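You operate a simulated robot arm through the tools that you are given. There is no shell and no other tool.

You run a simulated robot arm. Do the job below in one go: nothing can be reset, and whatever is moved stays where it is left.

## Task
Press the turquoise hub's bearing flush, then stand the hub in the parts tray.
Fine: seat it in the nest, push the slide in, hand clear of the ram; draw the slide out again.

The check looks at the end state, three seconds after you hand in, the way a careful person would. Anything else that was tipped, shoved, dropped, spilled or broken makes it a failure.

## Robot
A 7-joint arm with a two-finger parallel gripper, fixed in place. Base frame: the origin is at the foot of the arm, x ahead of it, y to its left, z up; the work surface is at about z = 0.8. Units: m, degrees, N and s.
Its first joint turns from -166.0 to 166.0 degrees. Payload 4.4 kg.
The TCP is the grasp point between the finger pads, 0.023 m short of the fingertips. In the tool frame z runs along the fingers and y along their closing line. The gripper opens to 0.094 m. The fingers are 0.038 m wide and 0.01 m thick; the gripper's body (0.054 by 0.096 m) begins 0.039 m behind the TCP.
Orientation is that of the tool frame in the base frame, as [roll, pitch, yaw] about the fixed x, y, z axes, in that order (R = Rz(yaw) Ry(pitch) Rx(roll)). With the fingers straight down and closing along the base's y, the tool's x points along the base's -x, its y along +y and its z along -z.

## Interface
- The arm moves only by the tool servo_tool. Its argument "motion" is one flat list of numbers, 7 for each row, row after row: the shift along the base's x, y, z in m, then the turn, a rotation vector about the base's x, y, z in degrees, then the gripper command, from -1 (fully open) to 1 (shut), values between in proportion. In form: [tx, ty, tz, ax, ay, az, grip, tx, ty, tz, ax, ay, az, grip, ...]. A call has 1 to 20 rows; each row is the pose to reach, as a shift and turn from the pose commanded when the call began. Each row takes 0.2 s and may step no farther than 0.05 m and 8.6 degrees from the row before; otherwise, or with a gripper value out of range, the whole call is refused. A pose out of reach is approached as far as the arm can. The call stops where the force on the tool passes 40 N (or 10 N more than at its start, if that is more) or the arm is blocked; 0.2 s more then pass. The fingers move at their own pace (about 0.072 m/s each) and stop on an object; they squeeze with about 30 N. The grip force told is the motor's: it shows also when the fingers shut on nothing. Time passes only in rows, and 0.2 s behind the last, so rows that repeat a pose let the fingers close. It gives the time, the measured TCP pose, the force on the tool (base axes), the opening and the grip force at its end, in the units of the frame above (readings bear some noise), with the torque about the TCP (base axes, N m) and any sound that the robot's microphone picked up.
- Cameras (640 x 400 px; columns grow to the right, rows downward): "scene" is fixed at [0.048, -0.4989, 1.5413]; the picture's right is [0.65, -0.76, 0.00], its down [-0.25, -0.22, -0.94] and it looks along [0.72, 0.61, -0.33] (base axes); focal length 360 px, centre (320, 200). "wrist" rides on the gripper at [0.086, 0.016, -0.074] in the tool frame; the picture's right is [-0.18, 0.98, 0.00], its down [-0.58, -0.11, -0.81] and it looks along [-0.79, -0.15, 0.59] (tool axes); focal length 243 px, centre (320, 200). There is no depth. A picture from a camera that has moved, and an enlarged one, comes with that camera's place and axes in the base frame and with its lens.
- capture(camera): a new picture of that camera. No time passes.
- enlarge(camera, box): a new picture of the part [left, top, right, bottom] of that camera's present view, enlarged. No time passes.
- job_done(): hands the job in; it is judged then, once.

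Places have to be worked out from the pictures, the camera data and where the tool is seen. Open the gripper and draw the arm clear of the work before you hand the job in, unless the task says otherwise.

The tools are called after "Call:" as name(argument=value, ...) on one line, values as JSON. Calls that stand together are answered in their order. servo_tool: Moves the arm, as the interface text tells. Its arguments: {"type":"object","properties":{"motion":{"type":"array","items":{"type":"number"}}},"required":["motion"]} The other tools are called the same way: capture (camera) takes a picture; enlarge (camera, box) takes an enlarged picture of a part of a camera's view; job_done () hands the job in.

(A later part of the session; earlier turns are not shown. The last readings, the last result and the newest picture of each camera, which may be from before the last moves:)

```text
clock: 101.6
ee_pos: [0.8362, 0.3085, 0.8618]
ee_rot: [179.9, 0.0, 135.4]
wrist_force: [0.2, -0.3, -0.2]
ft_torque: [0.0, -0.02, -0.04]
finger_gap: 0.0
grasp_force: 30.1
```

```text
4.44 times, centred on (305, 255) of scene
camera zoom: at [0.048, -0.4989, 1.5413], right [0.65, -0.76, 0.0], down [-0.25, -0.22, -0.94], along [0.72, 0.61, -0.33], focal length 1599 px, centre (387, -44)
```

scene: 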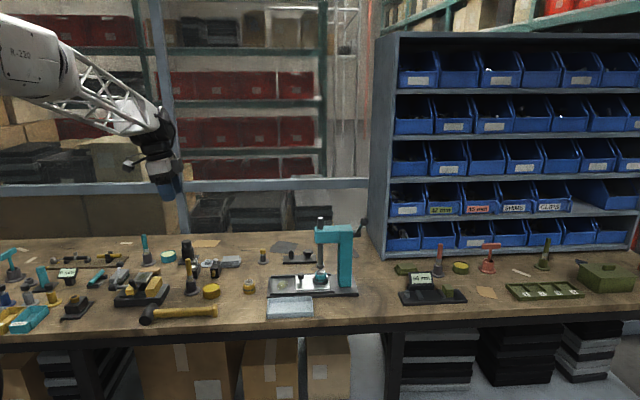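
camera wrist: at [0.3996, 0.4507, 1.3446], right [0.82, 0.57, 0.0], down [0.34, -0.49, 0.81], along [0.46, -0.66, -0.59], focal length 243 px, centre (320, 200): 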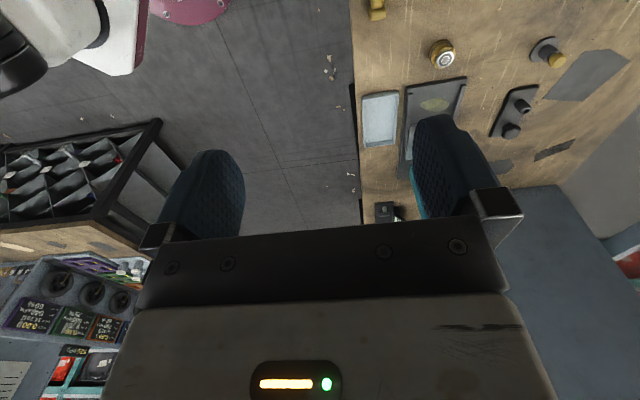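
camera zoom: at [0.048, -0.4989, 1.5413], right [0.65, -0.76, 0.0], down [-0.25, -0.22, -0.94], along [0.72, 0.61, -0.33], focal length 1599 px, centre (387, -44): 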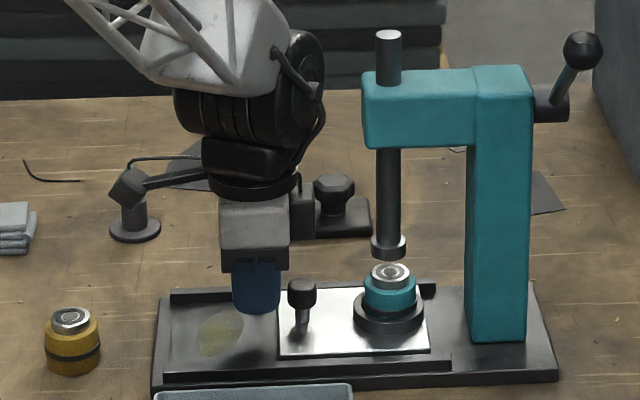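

Now push against the stop with moderate force and hold ~3 s.

Call:
servo_tool(motion=[0.0014, -0.0014, 0, 0, 0, 0, 1, 0.0028, -0.0028, 0, 0, 0, 0, 1, 0.0036, -0.0036, 0, 0, 0, 0, 1, 0.0043, -0.0043, 0, 0, 0, 0, 1, 0.0048, -0.0048, 0, 0, 0, 0, 1, 0.0048, -0.0048, 0, 0, 0, 0, 1, 0.0048, -0.0048, 0, 0, 0, 0, 1, 0.0048, -0.0048, 0, 0, 0, 0, 1, 0.0048, -0.0048, 0, 0, 0, 0, 1, 0.0048, -0.0048, 0, 0, 0, 0, 1, 0.0048, -0.0048, 0, 0, 0, 0, 1, 0.0048, -0.0048, 0, 0, 0, 0, 1, 0.0048, -0.0048, 0, 0, 0, 0, 1, 0.0048, -0.0048, 0, 0, 0, 0, 1, 0.0048, -0.0048, 0, 0, 0, 0, 1, 0.0048, -0.0048, 0, 0, 0, 0, 1, 0.0048, -0.0048, 0, 0, 0, 0, 1, 0.0048, -0.0048, 0, 0, 0, 0, 1, 0.0048, -0.0048, 0, 0, 0, 0, 1])

Call:
enlarge(camera="scene", box=[260, 210, 350, 300])

Call:
enlarge(camera="scene", box=[308, 262, 336, 286])

```text
clock: 103.4
ee_pos: [0.8405, 0.3058, 0.8619]
ee_rot: [179.9, 0.0, 135.5]
wrist_force: [-14.1, 5.9, 4.6]
ft_torque: [-0.07, -0.05, -0.1]
finger_gap: 0.0001
grasp_force: 30.2
stopped in row 8: the force on the tool passed its limit at 41 N (the readings are from after the stop); the commanded pose is now the measured one
```

```text
4.44 times, centred on (305, 255) of scene
camera zoom: at [0.048, -0.4989, 1.5413], right [0.65, -0.76, 0.0], down [-0.25, -0.22, -0.94], along [0.72, 0.61, -0.33], focal length 1599 px, centre (387, -44)
```

zoom: 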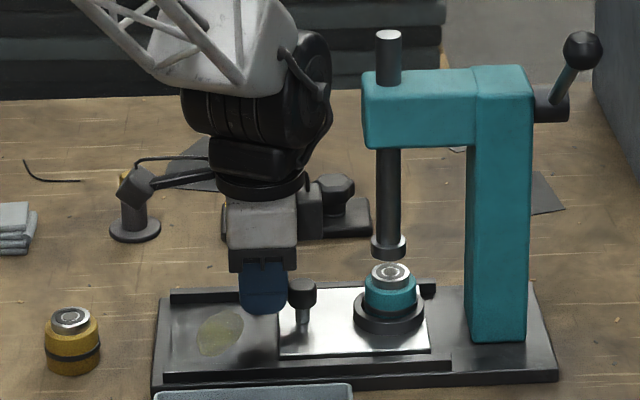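

```text
16.00 times, centred on (322, 274) of scene
camera zoom: at [0.048, -0.4989, 1.5413], right [0.65, -0.76, 0.0], down [-0.25, -0.22, -0.94], along [0.72, 0.61, -0.33], focal length 5757 px, centre (288, -984)
```

zoom: 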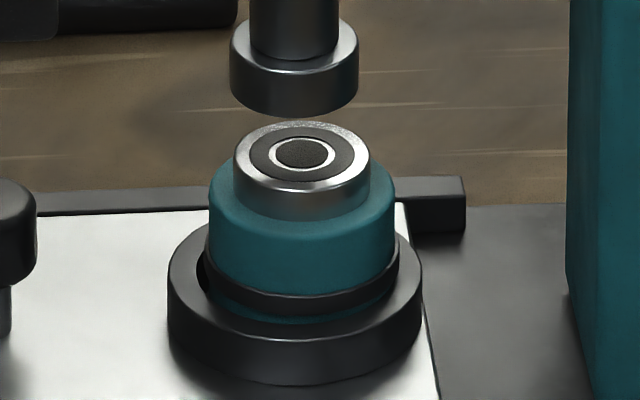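

I'm at the stop with ~15 N. Holding here for ~3 s.

Call:
servo_tool(motion=[0, 0, 0, 0, 0, 0, 1, 0, 0, 0, 0, 0, 0, 1, 0, 0, 0, 0, 0, 0, 1, 0, 0, 0, 0, 0, 0, 1, 0, 0, 0, 0, 0, 0, 1, 0, 0, 0, 0, 0, 0, 1, 0, 0, 0, 0, 0, 0, 1, 0, 0, 0, 0, 0, 0, 1, 0, 0, 0, 0, 0, 0, 1, 0, 0, 0, 0, 0, 0, 1, 0, 0, 0, 0, 0, 0, 1, 0, 0, 0, 0, 0, 0, 1, 0, 0, 0, 0, 0, 0, 1, 0, 0, 0, 0, 0, 0, 1, 0, 0, 0, 0, 0, 0, 1])

Call:
enlarge(camera="scene", box=[260, 210, 350, 300])

```text
clock: 106.6
ee_pos: [0.8405, 0.3053, 0.8611]
ee_rot: [-180.0, -0.1, 135.5]
wrist_force: [-22.5, 22.5, 0.4]
ft_torque: [0.03, 0.01, 0.02]
finger_gap: 0.0
grasp_force: 29.7
```

```text
4.44 times, centred on (305, 255) of scene
camera zoom: at [0.048, -0.4989, 1.5413], right [0.65, -0.76, 0.0], down [-0.25, -0.22, -0.94], along [0.72, 0.61, -0.33], focal length 1599 px, centre (387, -44)
```

zoom: 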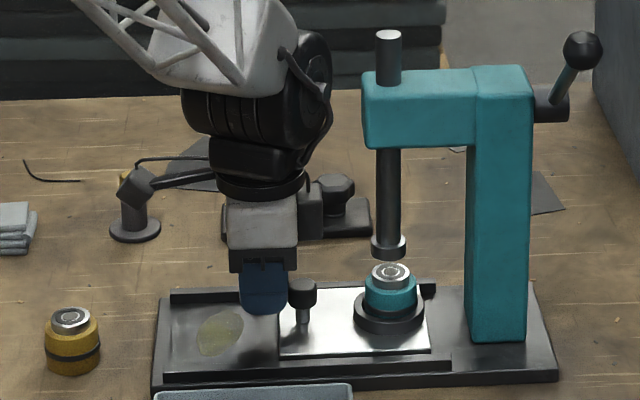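

Holding at 32 N does nothing either, so the trigger must depend on something else; the remaining suspect is the hub sitting off-centre after the slide snaps home. I'll draw out, re-centre, and push in while gripping the knob so it can't snap. First re-grip the knob.

Call:
servo_tool(motion=[-0.0085, 0.0085, 0, 0, 0, 0, 1, -0.0085, 0.0085, 0.03, 0, 0, 0, 0.5, -0.0085, 0.0085, 0.06, 0, 0, 0, 0, -0.0085, 0.0085, 0.09, -2, -2, 0, -0.06, 0.002, -0.003, 0.09, -4.5, -4.5, 0, -0.06, 0.0131, -0.0142, 0.09, -7.02, -7.12, 0, -0.06, 0.0131, -0.0142, 0.06, -7.02, -7.12, 0, -0.06, 0.0131, -0.0142, 0.03, -7.02, -7.12, 0, -0.06, 0.0131, -0.0142, 0.01, -7.02, -7.12, 0, -0.06, 0.0131, -0.0142, 0.001, -7.02, -7.12, 0, -0.06, 0.0131, -0.0142, 0.001, -7.02, -7.12, 0, -0.06])

Call:
capture(camera="wrist")

Call:
enlarge(camera="scene", box=[260, 210, 350, 300])

```text
clock: 109.0
ee_pos: [0.8547, 0.2895, 0.8622]
ee_rot: [-180.0, 10.0, 135.5]
wrist_force: [0.4, -0.5, 0.4]
ft_torque: [0.01, 0.0, -0.02]
finger_gap: 0.0497
grasp_force: 0.1
```

```text
taken
camera wrist: at [0.7958, 0.3701, 0.9204], right [0.82, 0.57, 0.03], down [0.23, -0.38, 0.89], along [0.53, -0.72, -0.45], focal length 243 px, centre (320, 200)
```

wrist: 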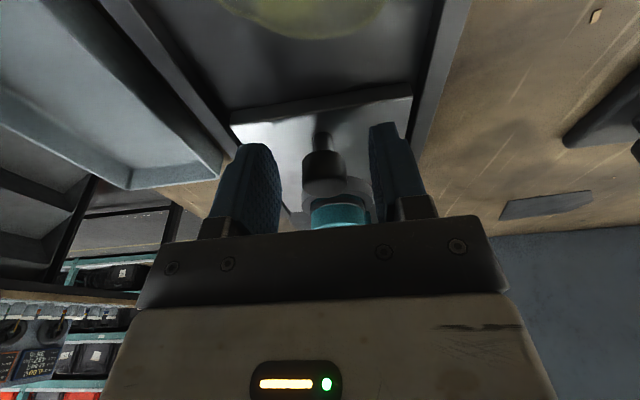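

```text
4.44 times, centred on (305, 255) of scene
camera zoom: at [0.048, -0.4989, 1.5413], right [0.65, -0.76, 0.0], down [-0.25, -0.22, -0.94], along [0.72, 0.61, -0.33], focal length 1599 px, centre (387, -44)
```

zoom: 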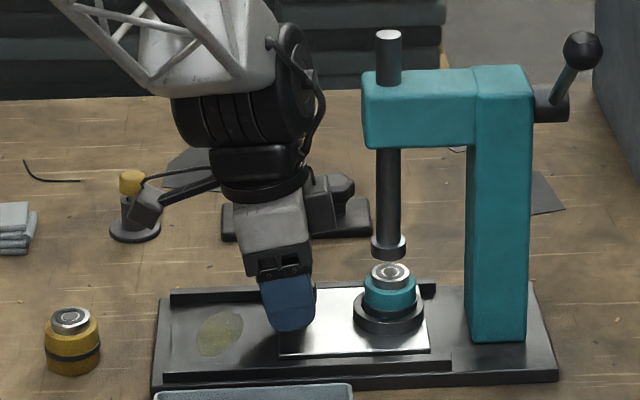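

Fingers straddle the knob; closing.

Call:
servo_tool(motion=[0, 0, 0, 0, 0, 0, 0.3, 0, 0, 0, 0, 0, 0, 0.6, 0, 0, 0, 0, 0, 0, 1, 0, 0, 0, 0, 0, 0, 1])

```text
clock: 110.0
ee_pos: [0.8549, 0.29, 0.8622]
ee_rot: [179.9, 9.9, 135.5]
wrist_force: [16.4, 16.5, -6.1]
ft_torque: [-0.05, 0.04, 0.3]
finger_gap: 0.0236
grasp_force: 44.8
```

Correcting ~0.8 mm sideways, then drawing out slowly to feel for a detent.

Call:
servo_tool(motion=[0.0006, 0.0006, 0, 0, 0, 0, 1, 0.0006, 0.0006, 0, 0, 0, 0, 1, -0.0001, 0.0013, 0, 0, 0, 0, 1, -0.0008, 0.002, 0, 0, 0, 0, 1])

Call:
enlarge(camera="scene", box=[308, 262, 336, 286])

```text
clock: 111.0
ee_pos: [0.8542, 0.2916, 0.8628]
ee_rot: [-179.9, 10.0, 135.5]
wrist_force: [3.7, 0.1, 6.8]
ft_torque: [-0.25, 0.11, -0.04]
finger_gap: 0.0238
grasp_force: 44.7
```

```text
16.00 times, centred on (322, 274) of scene
camera zoom: at [0.048, -0.4989, 1.5413], right [0.65, -0.76, 0.0], down [-0.25, -0.22, -0.94], along [0.72, 0.61, -0.33], focal length 5757 px, centre (288, -984)
```

zoom: 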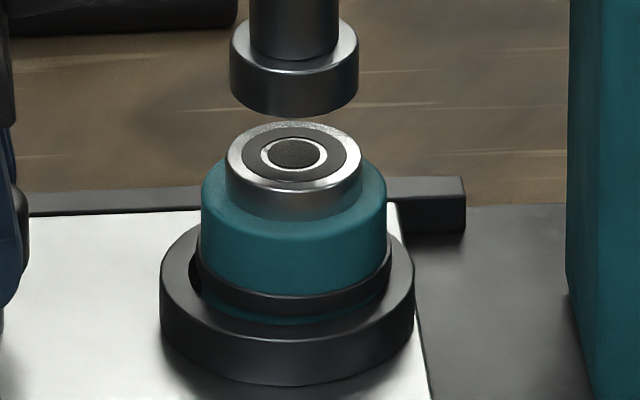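

Now the hub itself (offset in its ring) is exactly on the ram axis, with the slide 1.8 mm short of its stop. Quick test: release here, retreat and see whether the ram acts.

Call:
servo_tool(motion=[0, 0, 0, 0, 0, 0, 0.3, 0, 0, 0, 0, 0, 0, -0.06, 0, 0, 0, 0, 0, 0, -0.06, 0, 0, 0.035, 0, 0, 0, -0.06, 0, 0, 0.07, 0, 0, 0, -0.06, -0.03, 0.03, 0.09, 0, 0, 0, -0.06, -0.06, 0.06, 0.11, 0, 0, 0, -0.06, -0.09, 0.09, 0.12, 0, 0, 0, -0.06, -0.12, 0.12, 0.13, 0, 0, 0, -0.06, -0.12, 0.12, 0.13, 0, 0, 0, -0.06, -0.12, 0.12, 0.13, 0, 0, 0, -0.06, -0.12, 0.12, 0.13, 0, 0, 0, -0.06, -0.12, 0.12, 0.13, 0, 0, 0, -0.06, -0.12, 0.12, 0.13, 0, 0, 0, -0.06, -0.12, 0.12, 0.13, 0, 0, 0, -0.06, -0.12, 0.12, 0.13, 0, 0, 0, -0.06])

Call:
enlarge(camera="scene", box=[265, 205, 365, 300])

Call:
enlarge(camera="scene", box=[308, 262, 336, 286])

```text
clock: 114.4
ee_pos: [0.7365, 0.4124, 0.9933]
ee_rot: [180.0, 10.0, 135.5]
wrist_force: [0.6, -0.2, -0.2]
ft_torque: [0.02, -0.03, -0.01]
finger_gap: 0.0496
grasp_force: 0.2
```

```text
4.21 times, centred on (315, 252) of scene
camera zoom: at [0.048, -0.4989, 1.5413], right [0.65, -0.76, 0.0], down [-0.25, -0.22, -0.94], along [0.72, 0.61, -0.33], focal length 1515 px, centre (341, -21)
```

zoom: 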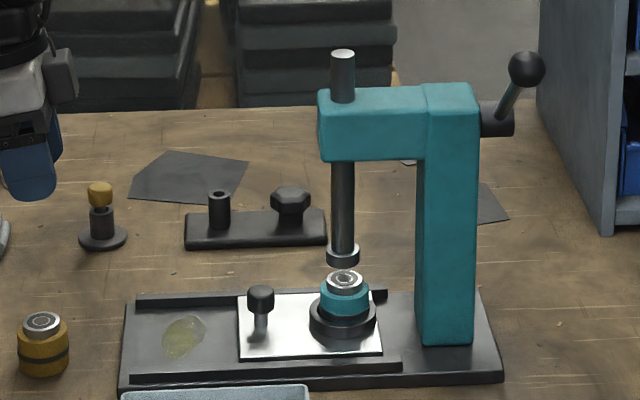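

```text
16.00 times, centred on (322, 274) of scene
camera zoom: at [0.048, -0.4989, 1.5413], right [0.65, -0.76, 0.0], down [-0.25, -0.22, -0.94], along [0.72, 0.61, -0.33], focal length 5757 px, centre (288, -984)
```

zoom: 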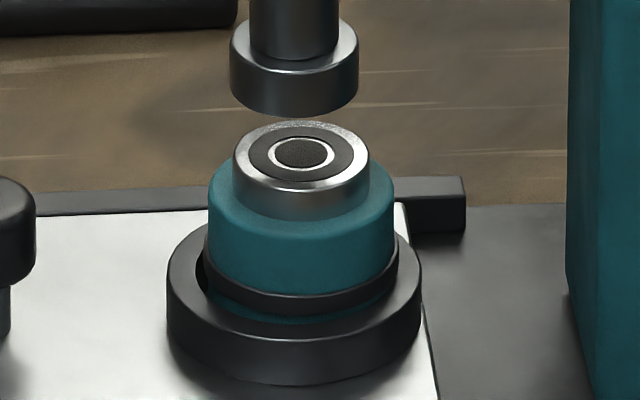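

The slide is magnetically/detent-held home (it pulled itself back in), so the "slide in" state is certain. I'll now do the careful version: re-grip the knob, draw out, re-centre the hub, and push home under grip. First to the knob.

Call:
servo_tool(motion=[0.03, -0.0301, -0.01, 0, 0, 0, -0.06, 0.06, -0.0602, -0.02, 0, 0, 0, -0.06, 0.09, -0.0903, -0.03, 0, 0, 0, -0.06, 0.1193, -0.1204, -0.045, 0, 0, 0, -0.06, 0.1193, -0.1204, -0.08, 0, 0, 0, -0.06, 0.1193, -0.1204, -0.11, 0, 0, 0, -0.06, 0.1193, -0.1204, -0.13, 0, 0, 0, -0.06, 0.1193, -0.1204, -0.13, 0, 0, 0, 0.3, 0.1193, -0.1204, -0.13, 0, 0, 0, 0.6, 0.1193, -0.1204, -0.13, 0, 0, 0, 1, 0.1193, -0.1204, -0.13, 0, 0, 0, 1])

Call:
capture(camera="wrist")

```text
clock: 116.8
ee_pos: [0.8542, 0.2925, 0.8618]
ee_rot: [180.0, 10.0, 135.6]
wrist_force: [17.9, 15.3, -10.6]
ft_torque: [-0.2, -0.01, 0.32]
finger_gap: 0.0234
grasp_force: 44.6
```

```text
taken
camera wrist: at [0.7944, 0.3722, 0.9199], right [0.82, 0.57, 0.03], down [0.23, -0.38, 0.89], along [0.53, -0.72, -0.45], focal length 243 px, centre (320, 200)
```

wrist: 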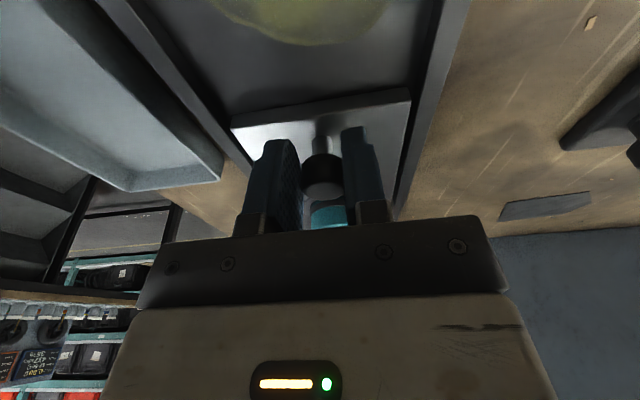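

Gripped. Ease sideways 0.7 mm and draw out ~50 mm.

Call:
servo_tool(motion=[0.0005, 0.0005, 0, 0, 0, 0, 1, -0.0016, 0.0026, 0, 0, 0, 0, 1, -0.0051, 0.0061, 0, 0, 0, 0, 1, -0.0086, 0.0096, 0, 0, 0, 0, 1, -0.0121, 0.0131, 0, 0, 0, 0, 1, -0.0158, 0.0164, 0, 0, 0, 0, 1, -0.0195, 0.0197, 0, 0, 0, 0, 1, -0.0232, 0.0231, 0, 0, 0, 0, 1, -0.0268, 0.0265, 0, 0, 0, 0, 1, -0.0304, 0.0299, 0, 0, 0, 0, 1, -0.034, 0.0333, 0, 0, 0, 0, 1])

```text
clock: 119.0
ee_pos: [0.824, 0.3204, 0.8626]
ee_rot: [180.0, 10.0, 135.5]
wrist_force: [5.8, 5.6, -5.5]
ft_torque: [-0.1, 0.13, 0.13]
finger_gap: 0.0236
grasp_force: 45.5
stopped in row 10: the force on the tool passed its limit at 41 N (the readings are from after the stop); the commanded pose is now the measured one
```

A stick-slip side load tripped the limit; the load is low again. Continuing outward in two gentler stages.

Call:
servo_tool(motion=[0.0002, 0.0002, 0, 0, 0, 0, 1, -0.0023, 0.0027, 0, 0, 0, 0, 1, -0.0048, 0.0052, 0, 0, 0, 0, 1, -0.0073, 0.0077, 0, 0, 0, 0, 1, -0.0098, 0.0102, 0, 0, 0, 0, 1, -0.0123, 0.0127, 0, 0, 0, 0, 1, -0.0148, 0.0152, 0, 0, 0, 0, 1, -0.0173, 0.0177, 0, 0, 0, 0, 1])

```text
clock: 120.8
ee_pos: [0.8071, 0.3379, 0.8623]
ee_rot: [180.0, 10.0, 135.4]
wrist_force: [12.0, 10.8, -15.7]
ft_torque: [0.35, 0.61, 0.15]
finger_gap: 0.024
grasp_force: 44.5
```

Call:
servo_tool(motion=[0.0004, 0.0004, -0.0003, 0, 0, 0, 1, -0.0021, 0.0029, -0.0003, 0, 0, 0, 1, -0.0046, 0.0054, -0.0003, 0, 0, 0, 1, -0.0071, 0.0079, -0.0003, 0, 0, 0, 1, -0.0096, 0.0104, -0.0003, 0, 0, 0, 1, -0.0121, 0.0129, -0.0003, 0, 0, 0, 1, -0.0146, 0.0154, -0.0003, 0, 0, 0, 1, -0.0171, 0.0179, -0.0003, 0, 0, 0, 1])

Call:
enlarge(camera="scene", box=[255, 250, 315, 300])

```text
clock: 122.6
ee_pos: [0.7906, 0.3559, 0.8616]
ee_rot: [179.9, 10.0, 135.4]
wrist_force: [-18.6, -20.2, 6.9]
ft_torque: [-0.52, 0.08, -0.46]
finger_gap: 0.0238
grasp_force: 44.8
```

```text
8.00 times, centred on (285, 275) of scene
camera zoom: at [0.048, -0.4989, 1.5413], right [0.65, -0.76, 0.0], down [-0.25, -0.22, -0.94], along [0.72, 0.61, -0.33], focal length 2879 px, centre (600, -400)
```

zoom: 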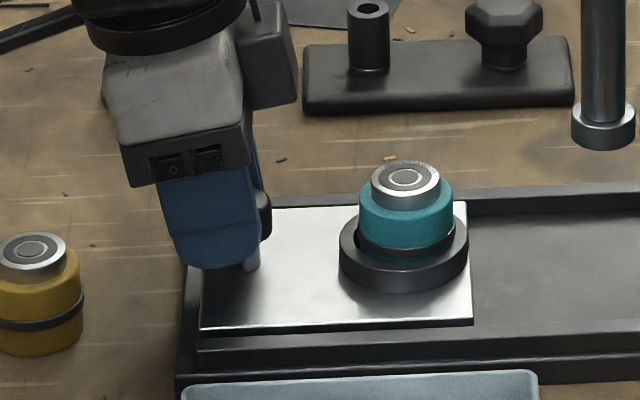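

About 4.6 mm to the outer stop. Finish the pull, release, rise, un-tilt and move above the hub.

Call:
servo_tool(motion=[-0.0006, -0.0006, 0, 0, 0, 0, 1, -0.002, 0.0008, 0, 0, 0, 0, 1, -0.0034, 0.0022, 0, 0, 0, 0, 1, -0.0041, 0.0029, 0, 0, 0, 0, 1, -0.0041, 0.0029, 0, 0, 0, 0, 0.2, -0.0041, 0.0029, 0, 0, 0, 0, -0.2, -0.0041, 0.0029, 0, 0, 0, 0, -0.2, -0.0041, 0.0029, 0.04, 0, 0, 0, -0.3, -0.0041, 0.0029, 0.075, 0, 0, 0, -0.49, 0.012, -0.012, 0.093, 2.4, 2.4, 0, -0.49, 0.033, -0.0345, 0.093, 4.8, 4.8, 0, -0.49, 0.055, -0.0569, 0.093, 7.02, 7.12, 0, -0.49, 0.055, -0.0569, 0.093, 7.02, 7.12, 0, -0.49])

Call:
enlarge(camera="wrist", box=[260, 0, 400, 130])

Call:
enlarge(camera="scene", box=[280, 262, 312, 290])

```text
clock: 125.4
ee_pos: [0.8458, 0.2998, 0.9554]
ee_rot: [179.8, 0.0, 135.5]
wrist_force: [0.1, -0.4, 0.3]
ft_torque: [0.01, -0.01, -0.03]
finger_gap: 0.0699
grasp_force: 0.1
```

```text
3.08 times, centred on (330, 65) of wrist
camera zoom: at [0.7949, 0.3709, 1.0295], right [0.82, 0.57, 0.0], down [0.34, -0.49, 0.81], along [0.46, -0.66, -0.59], focal length 746 px, centre (289, 615)
```

zoom: 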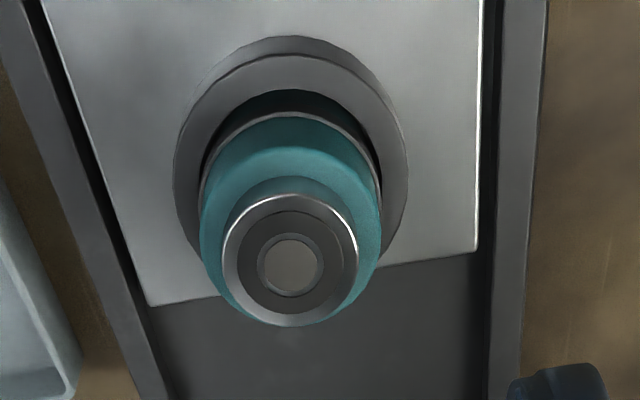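

```text
14.29 times, centred on (296, 276) of scene
camera zoom: at [0.048, -0.4989, 1.5413], right [0.65, -0.76, 0.0], down [-0.25, -0.22, -0.94], along [0.72, 0.61, -0.33], focal length 5140 px, centre (663, -886)
```

zoom: 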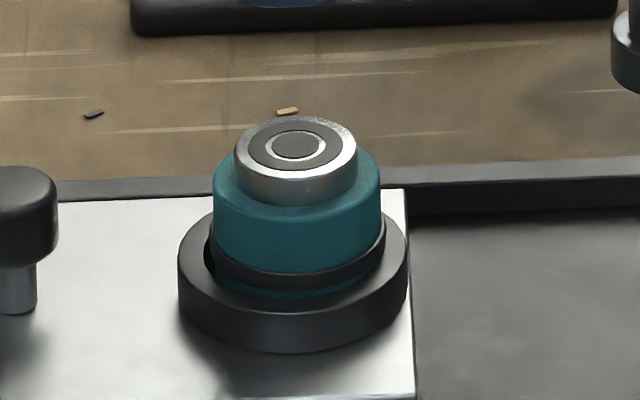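

The hub is 1.6 mm toward the ram side in its ring. I'll descend, grip it, move it back 1.6 mm, also pressing it down lightly, then release and rise.

Call:
servo_tool(motion=[0, 0, -0.03, 0, 0, 0, -0.49, 0, 0, -0.06, 0, 0, 0, -0.49, 0, 0, -0.081, 0, 0, 0, -0.49, 0, 0, -0.081, 0, 0, 0, 0, 0, 0, -0.081, 0, 0, 0, 0.5, 0, 0, -0.081, 0, 0, 0, 1, 0, 0, -0.081, 0, 0, 0, 1, -0.0006, 0.0006, -0.081, 0, 0, 0, 1, -0.0011, 0.0011, -0.081, 0, 0, 0, 1, -0.0011, 0.0011, -0.0815, 0, 0, 0, 1, -0.0011, 0.0011, -0.0815, 0, 0, 0, 0.3, -0.0011, 0.0011, -0.0815, 0, 0, 0, -0.2, -0.0011, 0.0011, -0.0815, 0, 0, 0, -0.49, -0.0011, 0.0011, -0.05, 0, 0, 0, -0.49, -0.0011, 0.0011, -0.02, 0, 0, 0, -0.49, -0.0011, 0.0011, 0, 0, 0, 0, -0.49, -0.0011, 0.0011, 0, 0, 0, 0, -0.49])

Call:
enlarge(camera="wrist", box=[260, 0, 400, 130])

Call:
enlarge(camera="scene", box=[280, 262, 312, 290])

```text
clock: 129.0
ee_pos: [0.8435, 0.2999, 0.954]
ee_rot: [179.9, 0.0, 135.5]
wrist_force: [0.7, -0.1, 1.0]
ft_torque: [0.01, -0.03, 0.01]
finger_gap: 0.0697
grasp_force: 0.0
```

```text
3.08 times, centred on (330, 65) of wrist
camera zoom: at [0.793, 0.3726, 1.029], right [0.82, 0.57, 0.0], down [0.34, -0.49, 0.81], along [0.46, -0.66, -0.59], focal length 746 px, centre (289, 615)
```

zoom: 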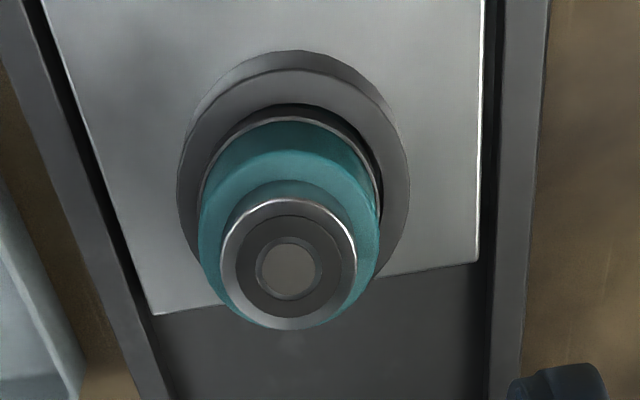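

```text
14.29 times, centred on (296, 276) of scene
camera zoom: at [0.048, -0.4989, 1.5413], right [0.65, -0.76, 0.0], down [-0.25, -0.22, -0.94], along [0.72, 0.61, -0.33], focal length 5140 px, centre (663, -886)
```

zoom: 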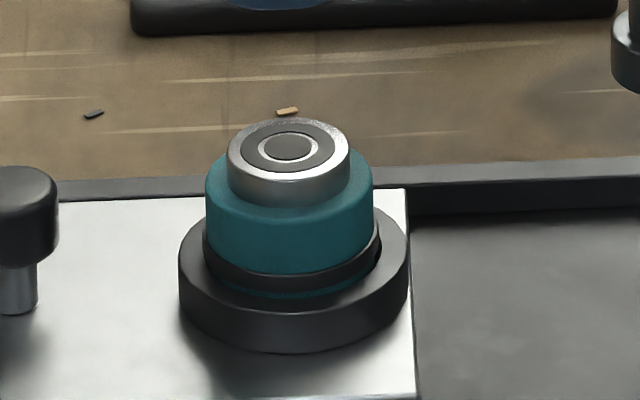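

The hub is centred now (within ~0.4 mm). Back to the knob with the tilted hand, descend and grip.

Call:
servo_tool(motion=[-0.0185, 0.0188, 0, -2.4, -2.4, 0, -0.3, -0.037, 0.0377, 0, -4.8, -4.8, 0, -0.06, -0.0556, 0.0565, 0, -7.02, -7.12, 0, -0.06, -0.0556, 0.0565, -0.03, -7.02, -7.12, 0, -0.06, -0.0556, 0.0565, -0.06, -7.02, -7.12, 0, -0.06, -0.0556, 0.0565, -0.08, -7.02, -7.12, 0, -0.06, -0.0556, 0.0565, -0.0915, -7.02, -7.12, 0, -0.06, -0.0556, 0.0565, -0.0915, -7.02, -7.12, 0, -0.06])

Call:
capture(camera="wrist")

Call:
enlarge(camera="scene", box=[235, 210, 345, 310])

```text
clock: 130.8
ee_pos: [0.7899, 0.357, 0.8635]
ee_rot: [180.0, 10.0, 135.5]
wrist_force: [0.0, -0.8, 0.1]
ft_torque: [0.01, -0.04, 0.01]
finger_gap: 0.0499
grasp_force: 0.1
```

```text
taken
camera wrist: at [0.7298, 0.4369, 0.9208], right [0.82, 0.57, 0.03], down [0.23, -0.38, 0.89], along [0.53, -0.72, -0.45], focal length 243 px, centre (320, 200)
```

wrist: 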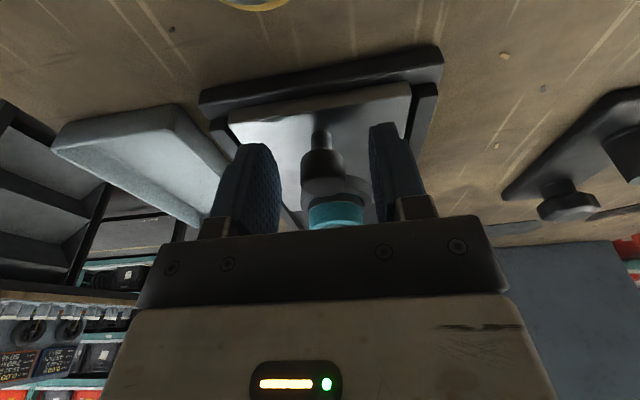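

```text
4.00 times, centred on (290, 260) of scene
camera zoom: at [0.048, -0.4989, 1.5413], right [0.65, -0.76, 0.0], down [-0.25, -0.22, -0.94], along [0.72, 0.61, -0.33], focal length 1439 px, centre (440, -40)
```

zoom: 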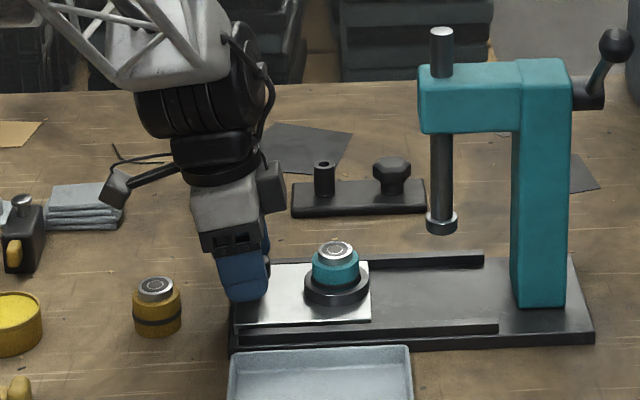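

Straddling the knob. Grip and check side load.

Call:
servo_tool(motion=[0, 0, 0, 0, 0, 0, 0.3, 0, 0, 0, 0, 0, 0, 0.6, 0, 0, 0, 0, 0, 0, 1, 0, 0, 0, 0, 0, 0, 1])

```text
clock: 131.8
ee_pos: [0.7886, 0.3555, 0.8626]
ee_rot: [179.8, 10.1, 135.5]
wrist_force: [2.2, 3.2, -0.7]
ft_torque: [-0.28, 0.11, 0.08]
finger_gap: 0.0237
grasp_force: 44.8
```

Well balanced grip. Now pushing in slowly, ~50 mm in this stage.

Call:
servo_tool(motion=[0.0011, -0.0011, 0, 0, 0, 0, 1, 0.0032, -0.0032, 0, 0, 0, 0, 1, 0.0057, -0.0057, 0, 0, 0, 0, 1, 0.0082, -0.0082, 0, 0, 0, 0, 1, 0.0107, -0.0107, 0, 0, 0, 0, 1, 0.0132, -0.0132, 0, 0, 0, 0, 1, 0.0157, -0.0157, 0, 0, 0, 0, 1, 0.0182, -0.0182, 0, 0, 0, 0, 1, 0.0207, -0.0207, 0, 0, 0, 0, 1, 0.0232, -0.0232, 0, 0, 0, 0, 1, 0.0257, -0.0257, 0, 0, 0, 0, 1, 0.0282, -0.0282, 0, 0, 0, 0, 1, 0.0307, -0.0307, 0, 0, 0, 0, 1])

Call:
enlarge(camera="scene", box=[250, 205, 350, 300])

```text
clock: 133.9
ee_pos: [0.8108, 0.3354, 0.8628]
ee_rot: [179.9, 10.1, 135.4]
wrist_force: [9.6, 9.2, -7.0]
ft_torque: [-0.14, -0.02, 0.06]
finger_gap: 0.0237
grasp_force: 44.6
stopped in row 10: the force on the tool passed its limit at 41 N (the readings are from after the stop); the commanded pose is now the measured one
```

```text
4.21 times, centred on (300, 252) of scene
camera zoom: at [0.048, -0.4989, 1.5413], right [0.65, -0.76, 0.0], down [-0.25, -0.22, -0.94], along [0.72, 0.61, -0.33], focal length 1515 px, centre (404, -21)
```

zoom: 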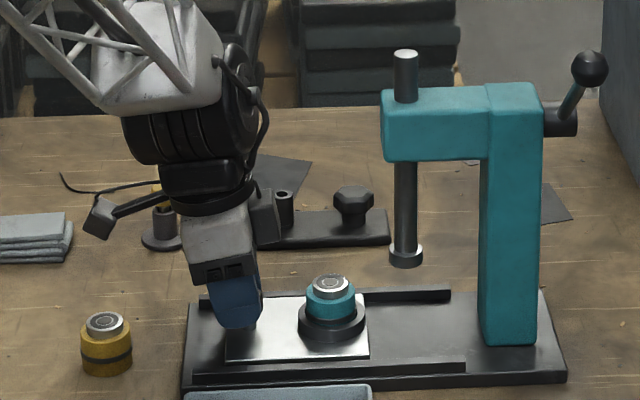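

Side load tripped again; I'll ease over and continue with a slight directional correction.

Call:
servo_tool(motion=[0.0004, 0.0004, 0, 0, 0, 0, 1, 0.0026, -0.0017, 0, 0, 0, 0, 1, 0.0048, -0.0038, 0, 0, 0, 0, 1, 0.007, -0.0059, 0, 0, 0, 0, 1, 0.0092, -0.008, 0, 0, 0, 0, 1, 0.0114, -0.0102, 0, 0, 0, 0, 1, 0.0136, -0.0123, 0, 0, 0, 0, 1, 0.0158, -0.0144, 0, 0, 0, 0, 1, 0.018, -0.0166, 0, 0, 0, 0, 1])

```text
clock: 135.9
ee_pos: [0.8279, 0.3181, 0.8624]
ee_rot: [-180.0, 9.9, 135.4]
wrist_force: [-20.8, -19.7, -0.8]
ft_torque: [-0.38, 0.27, -0.33]
finger_gap: 0.0238
grasp_force: 44.9
```

Call:
servo_tool(motion=[-0.0007, -0.0007, 0, 0, 0, 0, 1, 0.001, -0.0025, 0, 0, 0, 0, 1, 0.0028, -0.0043, 0, 0, 0, 0, 1, 0.0046, -0.0061, 0, 0, 0, 0, 1, 0.0064, -0.0078, 0, 0, 0, 0, 1, 0.0082, -0.0096, 0, 0, 0, 0, 1, 0.01, -0.0113, 0, 0, 0, 0, 1, 0.0118, -0.0131, 0, 0, 0, 0, 1])

Call:
enlarge(camera="scene", box=[300, 260, 336, 288])

```text
clock: 137.8
ee_pos: [0.8389, 0.3038, 0.862]
ee_rot: [179.9, 10.0, 135.5]
wrist_force: [14.3, 16.7, -13.7]
ft_torque: [-0.38, -0.11, 0.21]
finger_gap: 0.0239
grasp_force: 45.4
```

```text
14.29 times, centred on (318, 274) of scene
camera zoom: at [0.048, -0.4989, 1.5413], right [0.65, -0.76, 0.0], down [-0.25, -0.22, -0.94], along [0.72, 0.61, -0.33], focal length 5140 px, centre (349, -857)
```

zoom: 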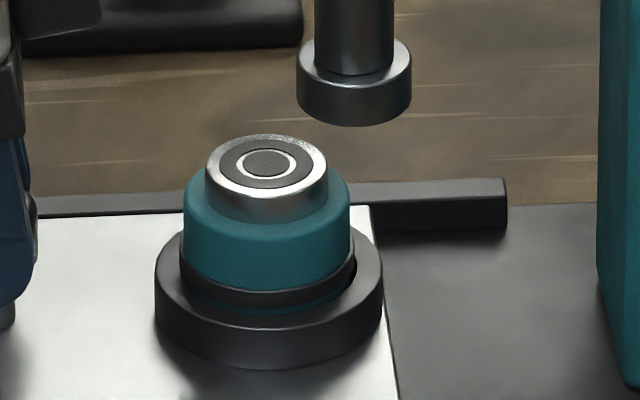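

About 21 mm left; hub still near-centred. Ease load and continue.

Call:
servo_tool(motion=[0.0005, 0.0005, 0, 0, 0, 0, 1, 0.0022, -0.0013, 0, 0, 0, 0, 1, 0.0039, -0.003, 0, 0, 0, 0, 1, 0.0056, -0.0048, 0, 0, 0, 0, 1, 0.0073, -0.0066, 0, 0, 0, 0, 1, 0.009, -0.0084, 0, 0, 0, 0, 1, 0.0107, -0.0102, 0, 0, 0, 0, 1, 0.0121, -0.0117, 0, 0, 0, 0, 1])

Call:
enlarge(camera="scene", box=[308, 262, 336, 286])

```text
clock: 139.6
ee_pos: [0.8512, 0.2927, 0.8631]
ee_rot: [179.8, 9.9, 135.6]
wrist_force: [-0.2, -0.6, -10.2]
ft_torque: [-0.19, 0.2, 0.03]
finger_gap: 0.0238
grasp_force: 44.9
```

```text
16.00 times, centred on (322, 274) of scene
camera zoom: at [0.048, -0.4989, 1.5413], right [0.65, -0.76, 0.0], down [-0.25, -0.22, -0.94], along [0.72, 0.61, -0.33], focal length 5757 px, centre (288, -984)
```

zoom: 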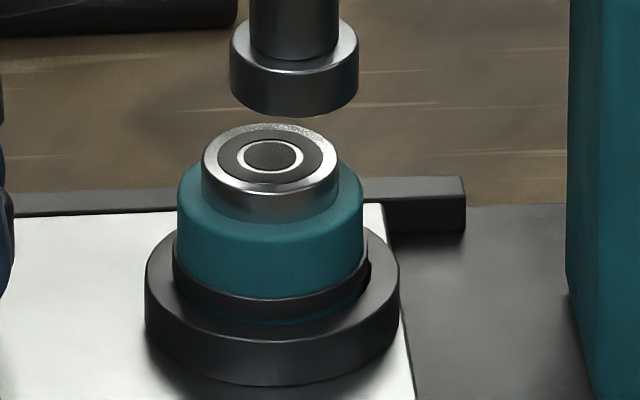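

5 mm left and balanced. Creep to the stop in 0.7 mm steps.

Call:
servo_tool(motion=[0.0005, -0.0005, 0, 0, 0, 0, 1, 0.001, -0.001, 0, 0, 0, 0, 1, 0.0015, -0.0015, 0, 0, 0, 0, 1, 0.002, -0.002, 0, 0, 0, 0, 1, 0.0025, -0.0025, 0, 0, 0, 0, 1, 0.003, -0.003, 0, 0, 0, 0, 1, 0.0035, -0.0035, 0, 0, 0, 0, 1, 0.0039, -0.0039, 0, 0, 0, 0, 1])

Call:
enlarge(camera="scene", box=[308, 262, 336, 286])

```text
clock: 141.3
ee_pos: [0.8556, 0.2906, 0.862]
ee_rot: [179.8, 9.9, 135.5]
wrist_force: [-9.9, 4.7, -7.0]
ft_torque: [-0.49, -0.05, 0.03]
finger_gap: 0.0235
grasp_force: 44.8
```

```text
16.00 times, centred on (322, 274) of scene
camera zoom: at [0.048, -0.4989, 1.5413], right [0.65, -0.76, 0.0], down [-0.25, -0.22, -0.94], along [0.72, 0.61, -0.33], focal length 5757 px, centre (288, -984)
```

zoom: 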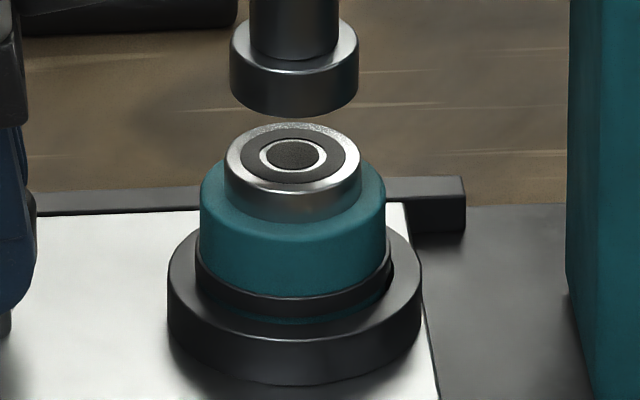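

Home, at the stop, with the hub and bearing right on the ram axis. Release gently, lift off and retreat, then watch.

Call:
servo_tool(motion=[0, 0, 0, 0, 0, 0, 0.3, 0, 0, 0, 0, 0, 0, -0.06, 0, 0, 0, 0, 0, 0, -0.06, 0, 0, 0.035, 0, 0, 0, -0.06, 0, 0, 0.07, 0, 0, 0, -0.06, -0.03, 0.03, 0.09, 0, 0, 0, -0.06, -0.06, 0.06, 0.11, 0, 0, 0, -0.06, -0.09, 0.09, 0.12, 0, 0, 0, -0.06, -0.12, 0.12, 0.13, 0, 0, 0, -0.06, -0.12, 0.12, 0.13, 0, 0, 0, -0.06])

Call:
enlarge(camera="scene", box=[265, 205, 365, 300])

Call:
enlarge(camera="scene", box=[308, 262, 336, 286])

```text
clock: 143.6
ee_pos: [0.7365, 0.4091, 0.9952]
ee_rot: [179.8, 9.9, 135.6]
wrist_force: [-0.2, 0.9, 1.0]
ft_torque: [-0.04, -0.04, 0.0]
finger_gap: 0.0498
grasp_force: 0.1
```

```text
4.21 times, centred on (315, 252) of scene
camera zoom: at [0.048, -0.4989, 1.5413], right [0.65, -0.76, 0.0], down [-0.25, -0.22, -0.94], along [0.72, 0.61, -0.33], focal length 1515 px, centre (341, -21)
```

zoom: 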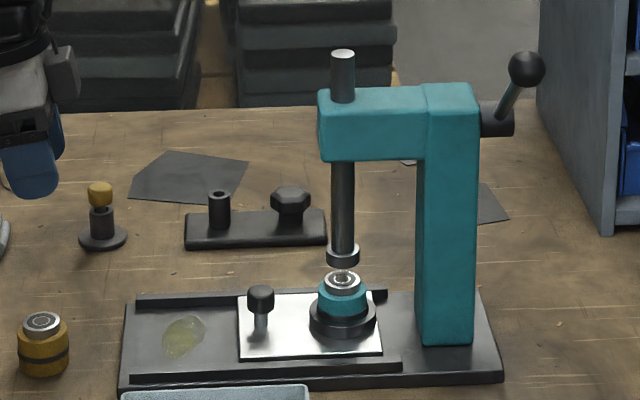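

```text
16.00 times, centred on (322, 274) of scene
camera zoom: at [0.048, -0.4989, 1.5413], right [0.65, -0.76, 0.0], down [-0.25, -0.22, -0.94], along [0.72, 0.61, -0.33], focal length 5757 px, centre (288, -984)
```

zoom: 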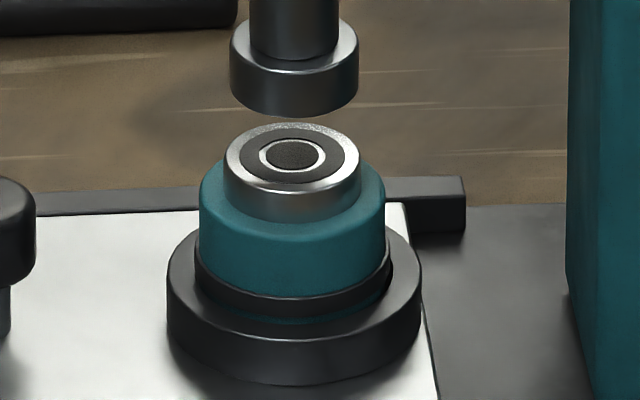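

Hub centred, slide home, hand away. Waiting a few more seconds.

Call:
servo_tool(motion=[0, 0, 0, 0, 0, 0, -0.06, 0, 0, 0, 0, 0, 0, -0.06, 0, 0, 0, 0, 0, 0, -0.06, 0, 0, 0, 0, 0, 0, -0.06, 0, 0, 0, 0, 0, 0, -0.06, 0, 0, 0, 0, 0, 0, -0.06, 0, 0, 0, 0, 0, 0, -0.06, 0, 0, 0, 0, 0, 0, -0.06, 0, 0, 0, 0, 0, 0, -0.06, 0, 0, 0, 0, 0, 0, -0.06, 0, 0, 0, 0, 0, 0, -0.06, 0, 0, 0, 0, 0, 0, -0.06, 0, 0, 0, 0, 0, 0, -0.06, 0, 0, 0, 0, 0, 0, -0.06, 0, 0, 0, 0, 0, 0, -0.06])

Call:
enlarge(camera="scene", box=[265, 205, 365, 300])

Call:
capture(camera="scene")

```text
clock: 146.8
ee_pos: [0.7351, 0.4097, 0.9949]
ee_rot: [179.8, 10.0, 135.5]
wrist_force: [0.2, -0.2, -0.1]
ft_torque: [-0.03, 0.0, -0.05]
finger_gap: 0.0499
grasp_force: 0.1
```

```text
4.21 times, centred on (315, 252) of scene
camera zoom: at [0.048, -0.4989, 1.5413], right [0.65, -0.76, 0.0], down [-0.25, -0.22, -0.94], along [0.72, 0.61, -0.33], focal length 1515 px, centre (341, -21)
```

zoom: 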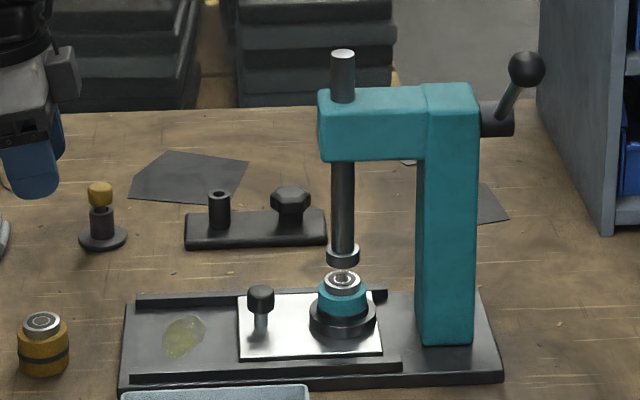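

```text
taken
```

scene: 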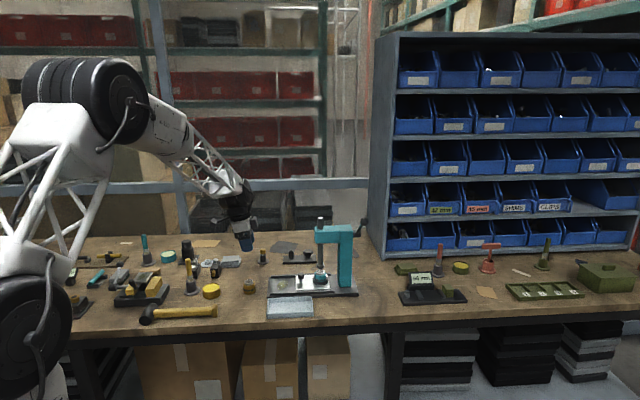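

Still nothing; in this attempt the hub is centred but my hand is only ~0.25 m away. I'll now retreat far with the gripper fully open to combine both conditions.

Call:
servo_tool(motion=[-0.03, -0.003, 0.028, 0, 0, 0, -0.5, -0.06, -0.006, 0.056, 0, 0, 0, -1, -0.09, -0.009, 0.084, 0, 0, 0, -1, -0.12, -0.012, 0.112, 0, 0, 0, -1, -0.15, -0.015, 0.14, 0, 0, 0, -1, -0.18, -0.018, 0.168, 0, 0, 0, -1, -0.21, -0.021, 0.196, 0, 0, 0, -1, -0.24, -0.024, 0.224, 0, 0, 0, -1, -0.27, -0.027, 0.25, 0, 0, 0, -1, -0.27, -0.027, 0.25, 0, 0, 0, -1, -0.27, -0.027, 0.25, 0, 0, 0, -1, -0.27, -0.027, 0.25, 0, 0, 0, -1, -0.27, -0.027, 0.25, 0, 0, 0, -1, -0.27, -0.027, 0.25, 0, 0, 0, -1, -0.27, -0.027, 0.25, 0, 0, 0, -1, -0.27, -0.027, 0.25, 0, 0, 0, -1, -0.27, -0.027, 0.25, 0, 0, 0, -1, -0.27, -0.027, 0.25, 0, 0, 0, -1, -0.27, -0.027, 0.25, 0, 0, 0, -1, -0.27, -0.027, 0.25, 0, 0, 0, -1])

Call:
enlarge(camera="scene", box=[265, 205, 365, 300])

```text
clock: 150.9
ee_pos: [0.4663, 0.3814, 1.2419]
ee_rot: [179.9, 10.0, 135.5]
wrist_force: [0.7, 0.7, -0.2]
ft_torque: [0.01, 0.03, 0.02]
finger_gap: 0.094
grasp_force: 0.1
```

```text
4.21 times, centred on (315, 252) of scene
camera zoom: at [0.048, -0.4989, 1.5413], right [0.65, -0.76, 0.0], down [-0.25, -0.22, -0.94], along [0.72, 0.61, -0.33], focal length 1515 px, centre (341, -21)
```

zoom: 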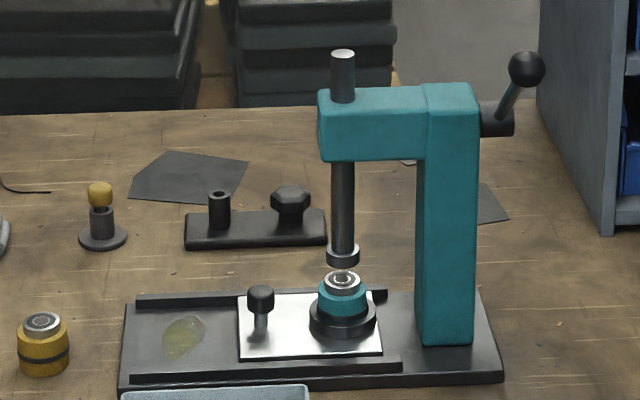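

The automatic options are exhausted, so the lever on the press column deserves a closer look. I'll first level the hand, then view the lever with the wrist camera from above.

Call:
servo_tool(motion=[0.03, -0.03, 0.01, 3.5, 3.55, 0, -1, 0.06, -0.06, 0.02, 7.02, 7.12, 0, -1, 0.09, -0.09, 0.03, 7.02, 7.12, 0, -1, 0.12, -0.12, 0.04, 7.02, 7.12, 0, -1, 0.13, -0.13, 0.04, 7.02, 7.12, 0, -1])

Call:
servo_tool(motion=[0.033, -0.025, 0, 0, 0, 7.4, -1, 0.067, -0.05, 0, 0, 0, 14.9, -1, 0.1, -0.075, 0, 0, 0, 22.3, -1, 0.133, -0.1, -0.01, 0, 0, 29.7, -1, 0.167, -0.125, -0.02, 0, 0, 37.2, -1, 0.2, -0.146, -0.026, 0, 0, 44.6, -1, 0.2, -0.146, -0.026, 0, 0, 44.6, -1])

Call:
capture(camera="wrist")

Call:
enlarge(camera="wrist", box=[220, 40, 440, 235])

```text
clock: 152.2
ee_pos: [0.596, 0.2518, 1.284]
ee_rot: [179.9, 0.0, 135.6]
wrist_force: [0.0, -1.1, 1.0]
ft_torque: [0.02, 0.04, -0.03]
finger_gap: 0.0942
grasp_force: 0.0
```

```text
clock: 153.8
ee_pos: [0.796, 0.1063, 1.2576]
ee_rot: [179.9, 0.0, -180.0]
wrist_force: [0.4, 0.1, -0.6]
ft_torque: [0.02, 0.0, 0.0]
finger_gap: 0.0939
grasp_force: 0.1
```

```text
taken
camera wrist: at [0.7096, 0.1217, 1.3315], right [0.18, 0.98, 0.0], down [0.58, -0.11, 0.81], along [0.79, -0.15, -0.59], focal length 243 px, centre (320, 200)
```

wrist: 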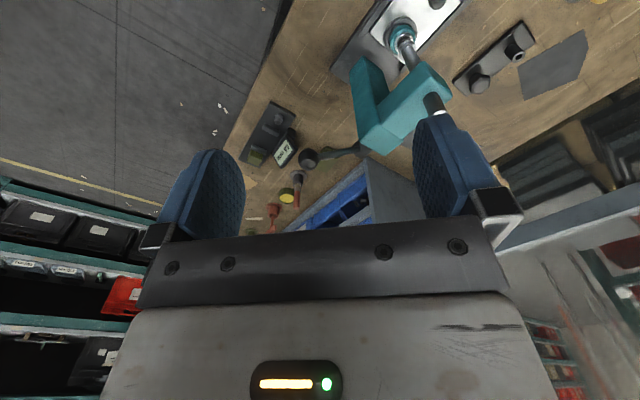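

```text
2.05 times, centred on (330, 138) of wrist
camera zoom: at [0.7096, 0.1217, 1.3315], right [0.18, 0.98, 0.0], down [0.58, -0.11, 0.81], along [0.79, -0.15, -0.59], focal length 498 px, centre (300, 328)
```

zoom: 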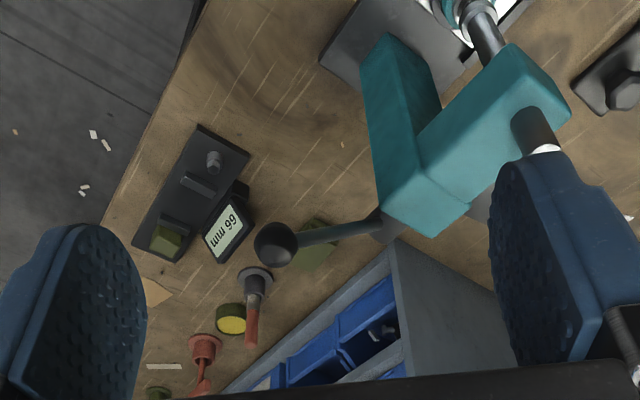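

Triangulating both cameras, the lever's ball is at about (0.927, 0.067, 1.103) on a ~0.13 m arm that points toward the robot's side, pivoting about the slide-parallel shaft at ≈(0.996, 0.138, 1.02) – a real, reachable press lever. I'll zoom for a precise fix.

Call:
enlarge(camera="wrist", box=[280, 120, 380, 190])

Call:
enlarge(camera="scene", box=[340, 205, 380, 245])

```text
5.71 times, centred on (330, 155) of wrist
camera zoom: at [0.7096, 0.1217, 1.3315], right [0.18, 0.98, 0.0], down [0.58, -0.11, 0.81], along [0.79, -0.15, -0.59], focal length 1386 px, centre (263, 457)
```

zoom: 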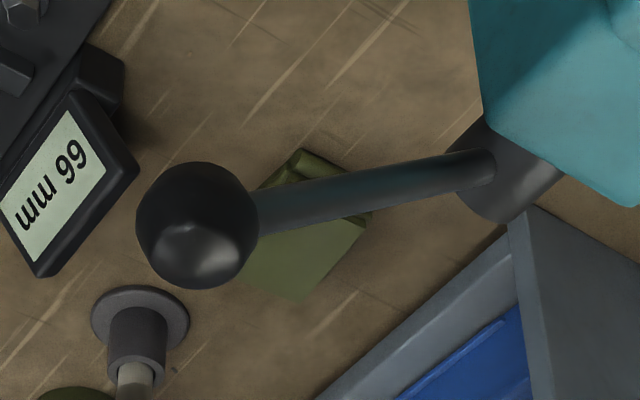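

```text
10.00 times, centred on (360, 225) of scene
camera zoom: at [0.048, -0.4989, 1.5413], right [0.65, -0.76, 0.0], down [-0.25, -0.22, -0.94], along [0.72, 0.61, -0.33], focal length 3598 px, centre (-80, -50)
```

zoom: 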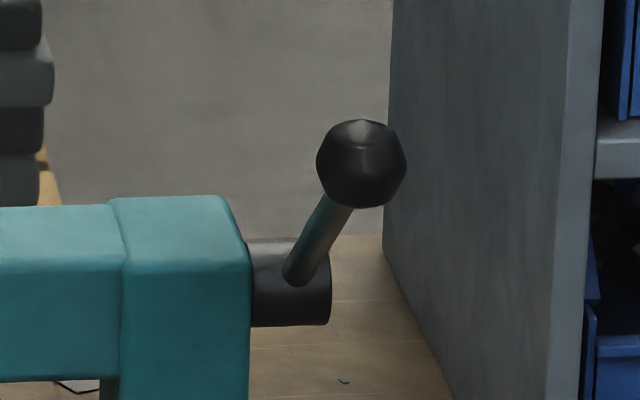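

Ball at (0.927, 0.066, 1.103), r≈14 mm; the lever swings in the vertical plane perpendicular to the slide. I'll turn the hand so the fingers close along the slide direction (camera on the robot side, away from the column) and move above the ball.

Call:
servo_tool(motion=[0.021, -0.0074, -0.005, 0, 0, 7.5, -1, 0.042, -0.0147, -0.01, 0, 0, 15, -1, 0.063, -0.022, -0.02, 0, 0, 22.5, -1, 0.084, -0.0294, -0.03, 0, 0, 30, -1, 0.105, -0.0367, -0.04, 0, 0, 37.5, -1, 0.127, -0.0441, -0.0526, 0, 0, 45, -1, 0.127, -0.0441, -0.0526, 0, 0, 45, -1])

Call:
capture(camera="wrist")

Call:
enlarge(camera="scene", box=[290, 130, 430, 300])

```text
clock: 155.3
ee_pos: [0.9229, 0.0625, 1.2037]
ee_rot: [179.9, 0.0, -134.9]
wrist_force: [-0.7, -0.5, -0.1]
ft_torque: [0.04, 0.01, 0.01]
finger_gap: 0.0941
grasp_force: 0.0
```

```text
taken
camera wrist: at [0.8506, 0.0123, 1.2786], right [-0.57, 0.82, 0.0], down [0.49, 0.33, 0.81], along [0.66, 0.46, -0.59], focal length 243 px, centre (320, 200)
```

wrist: 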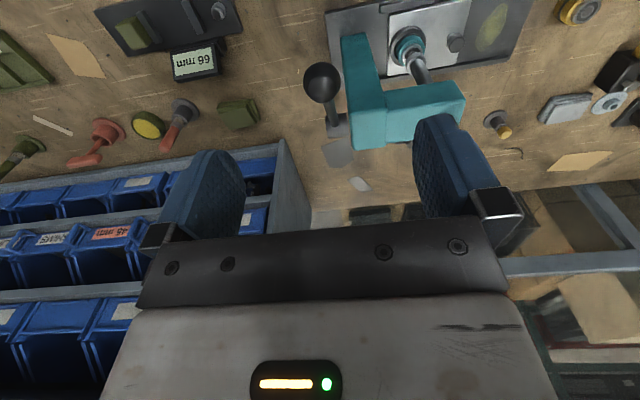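

```text
2.35 times, centred on (360, 215) of scene
camera zoom: at [0.048, -0.4989, 1.5413], right [0.65, -0.76, 0.0], down [-0.25, -0.22, -0.94], along [0.72, 0.61, -0.33], focal length 847 px, centre (226, 165)
```

zoom: 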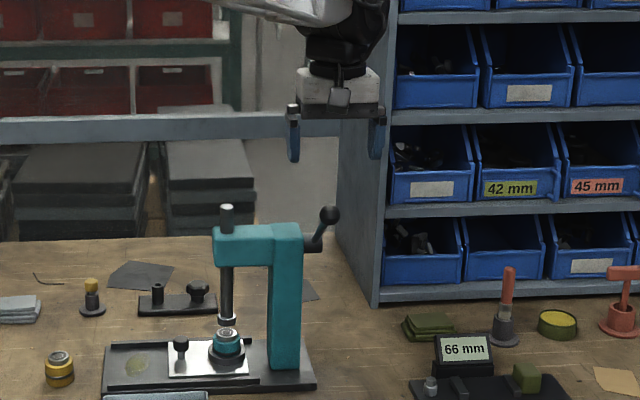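

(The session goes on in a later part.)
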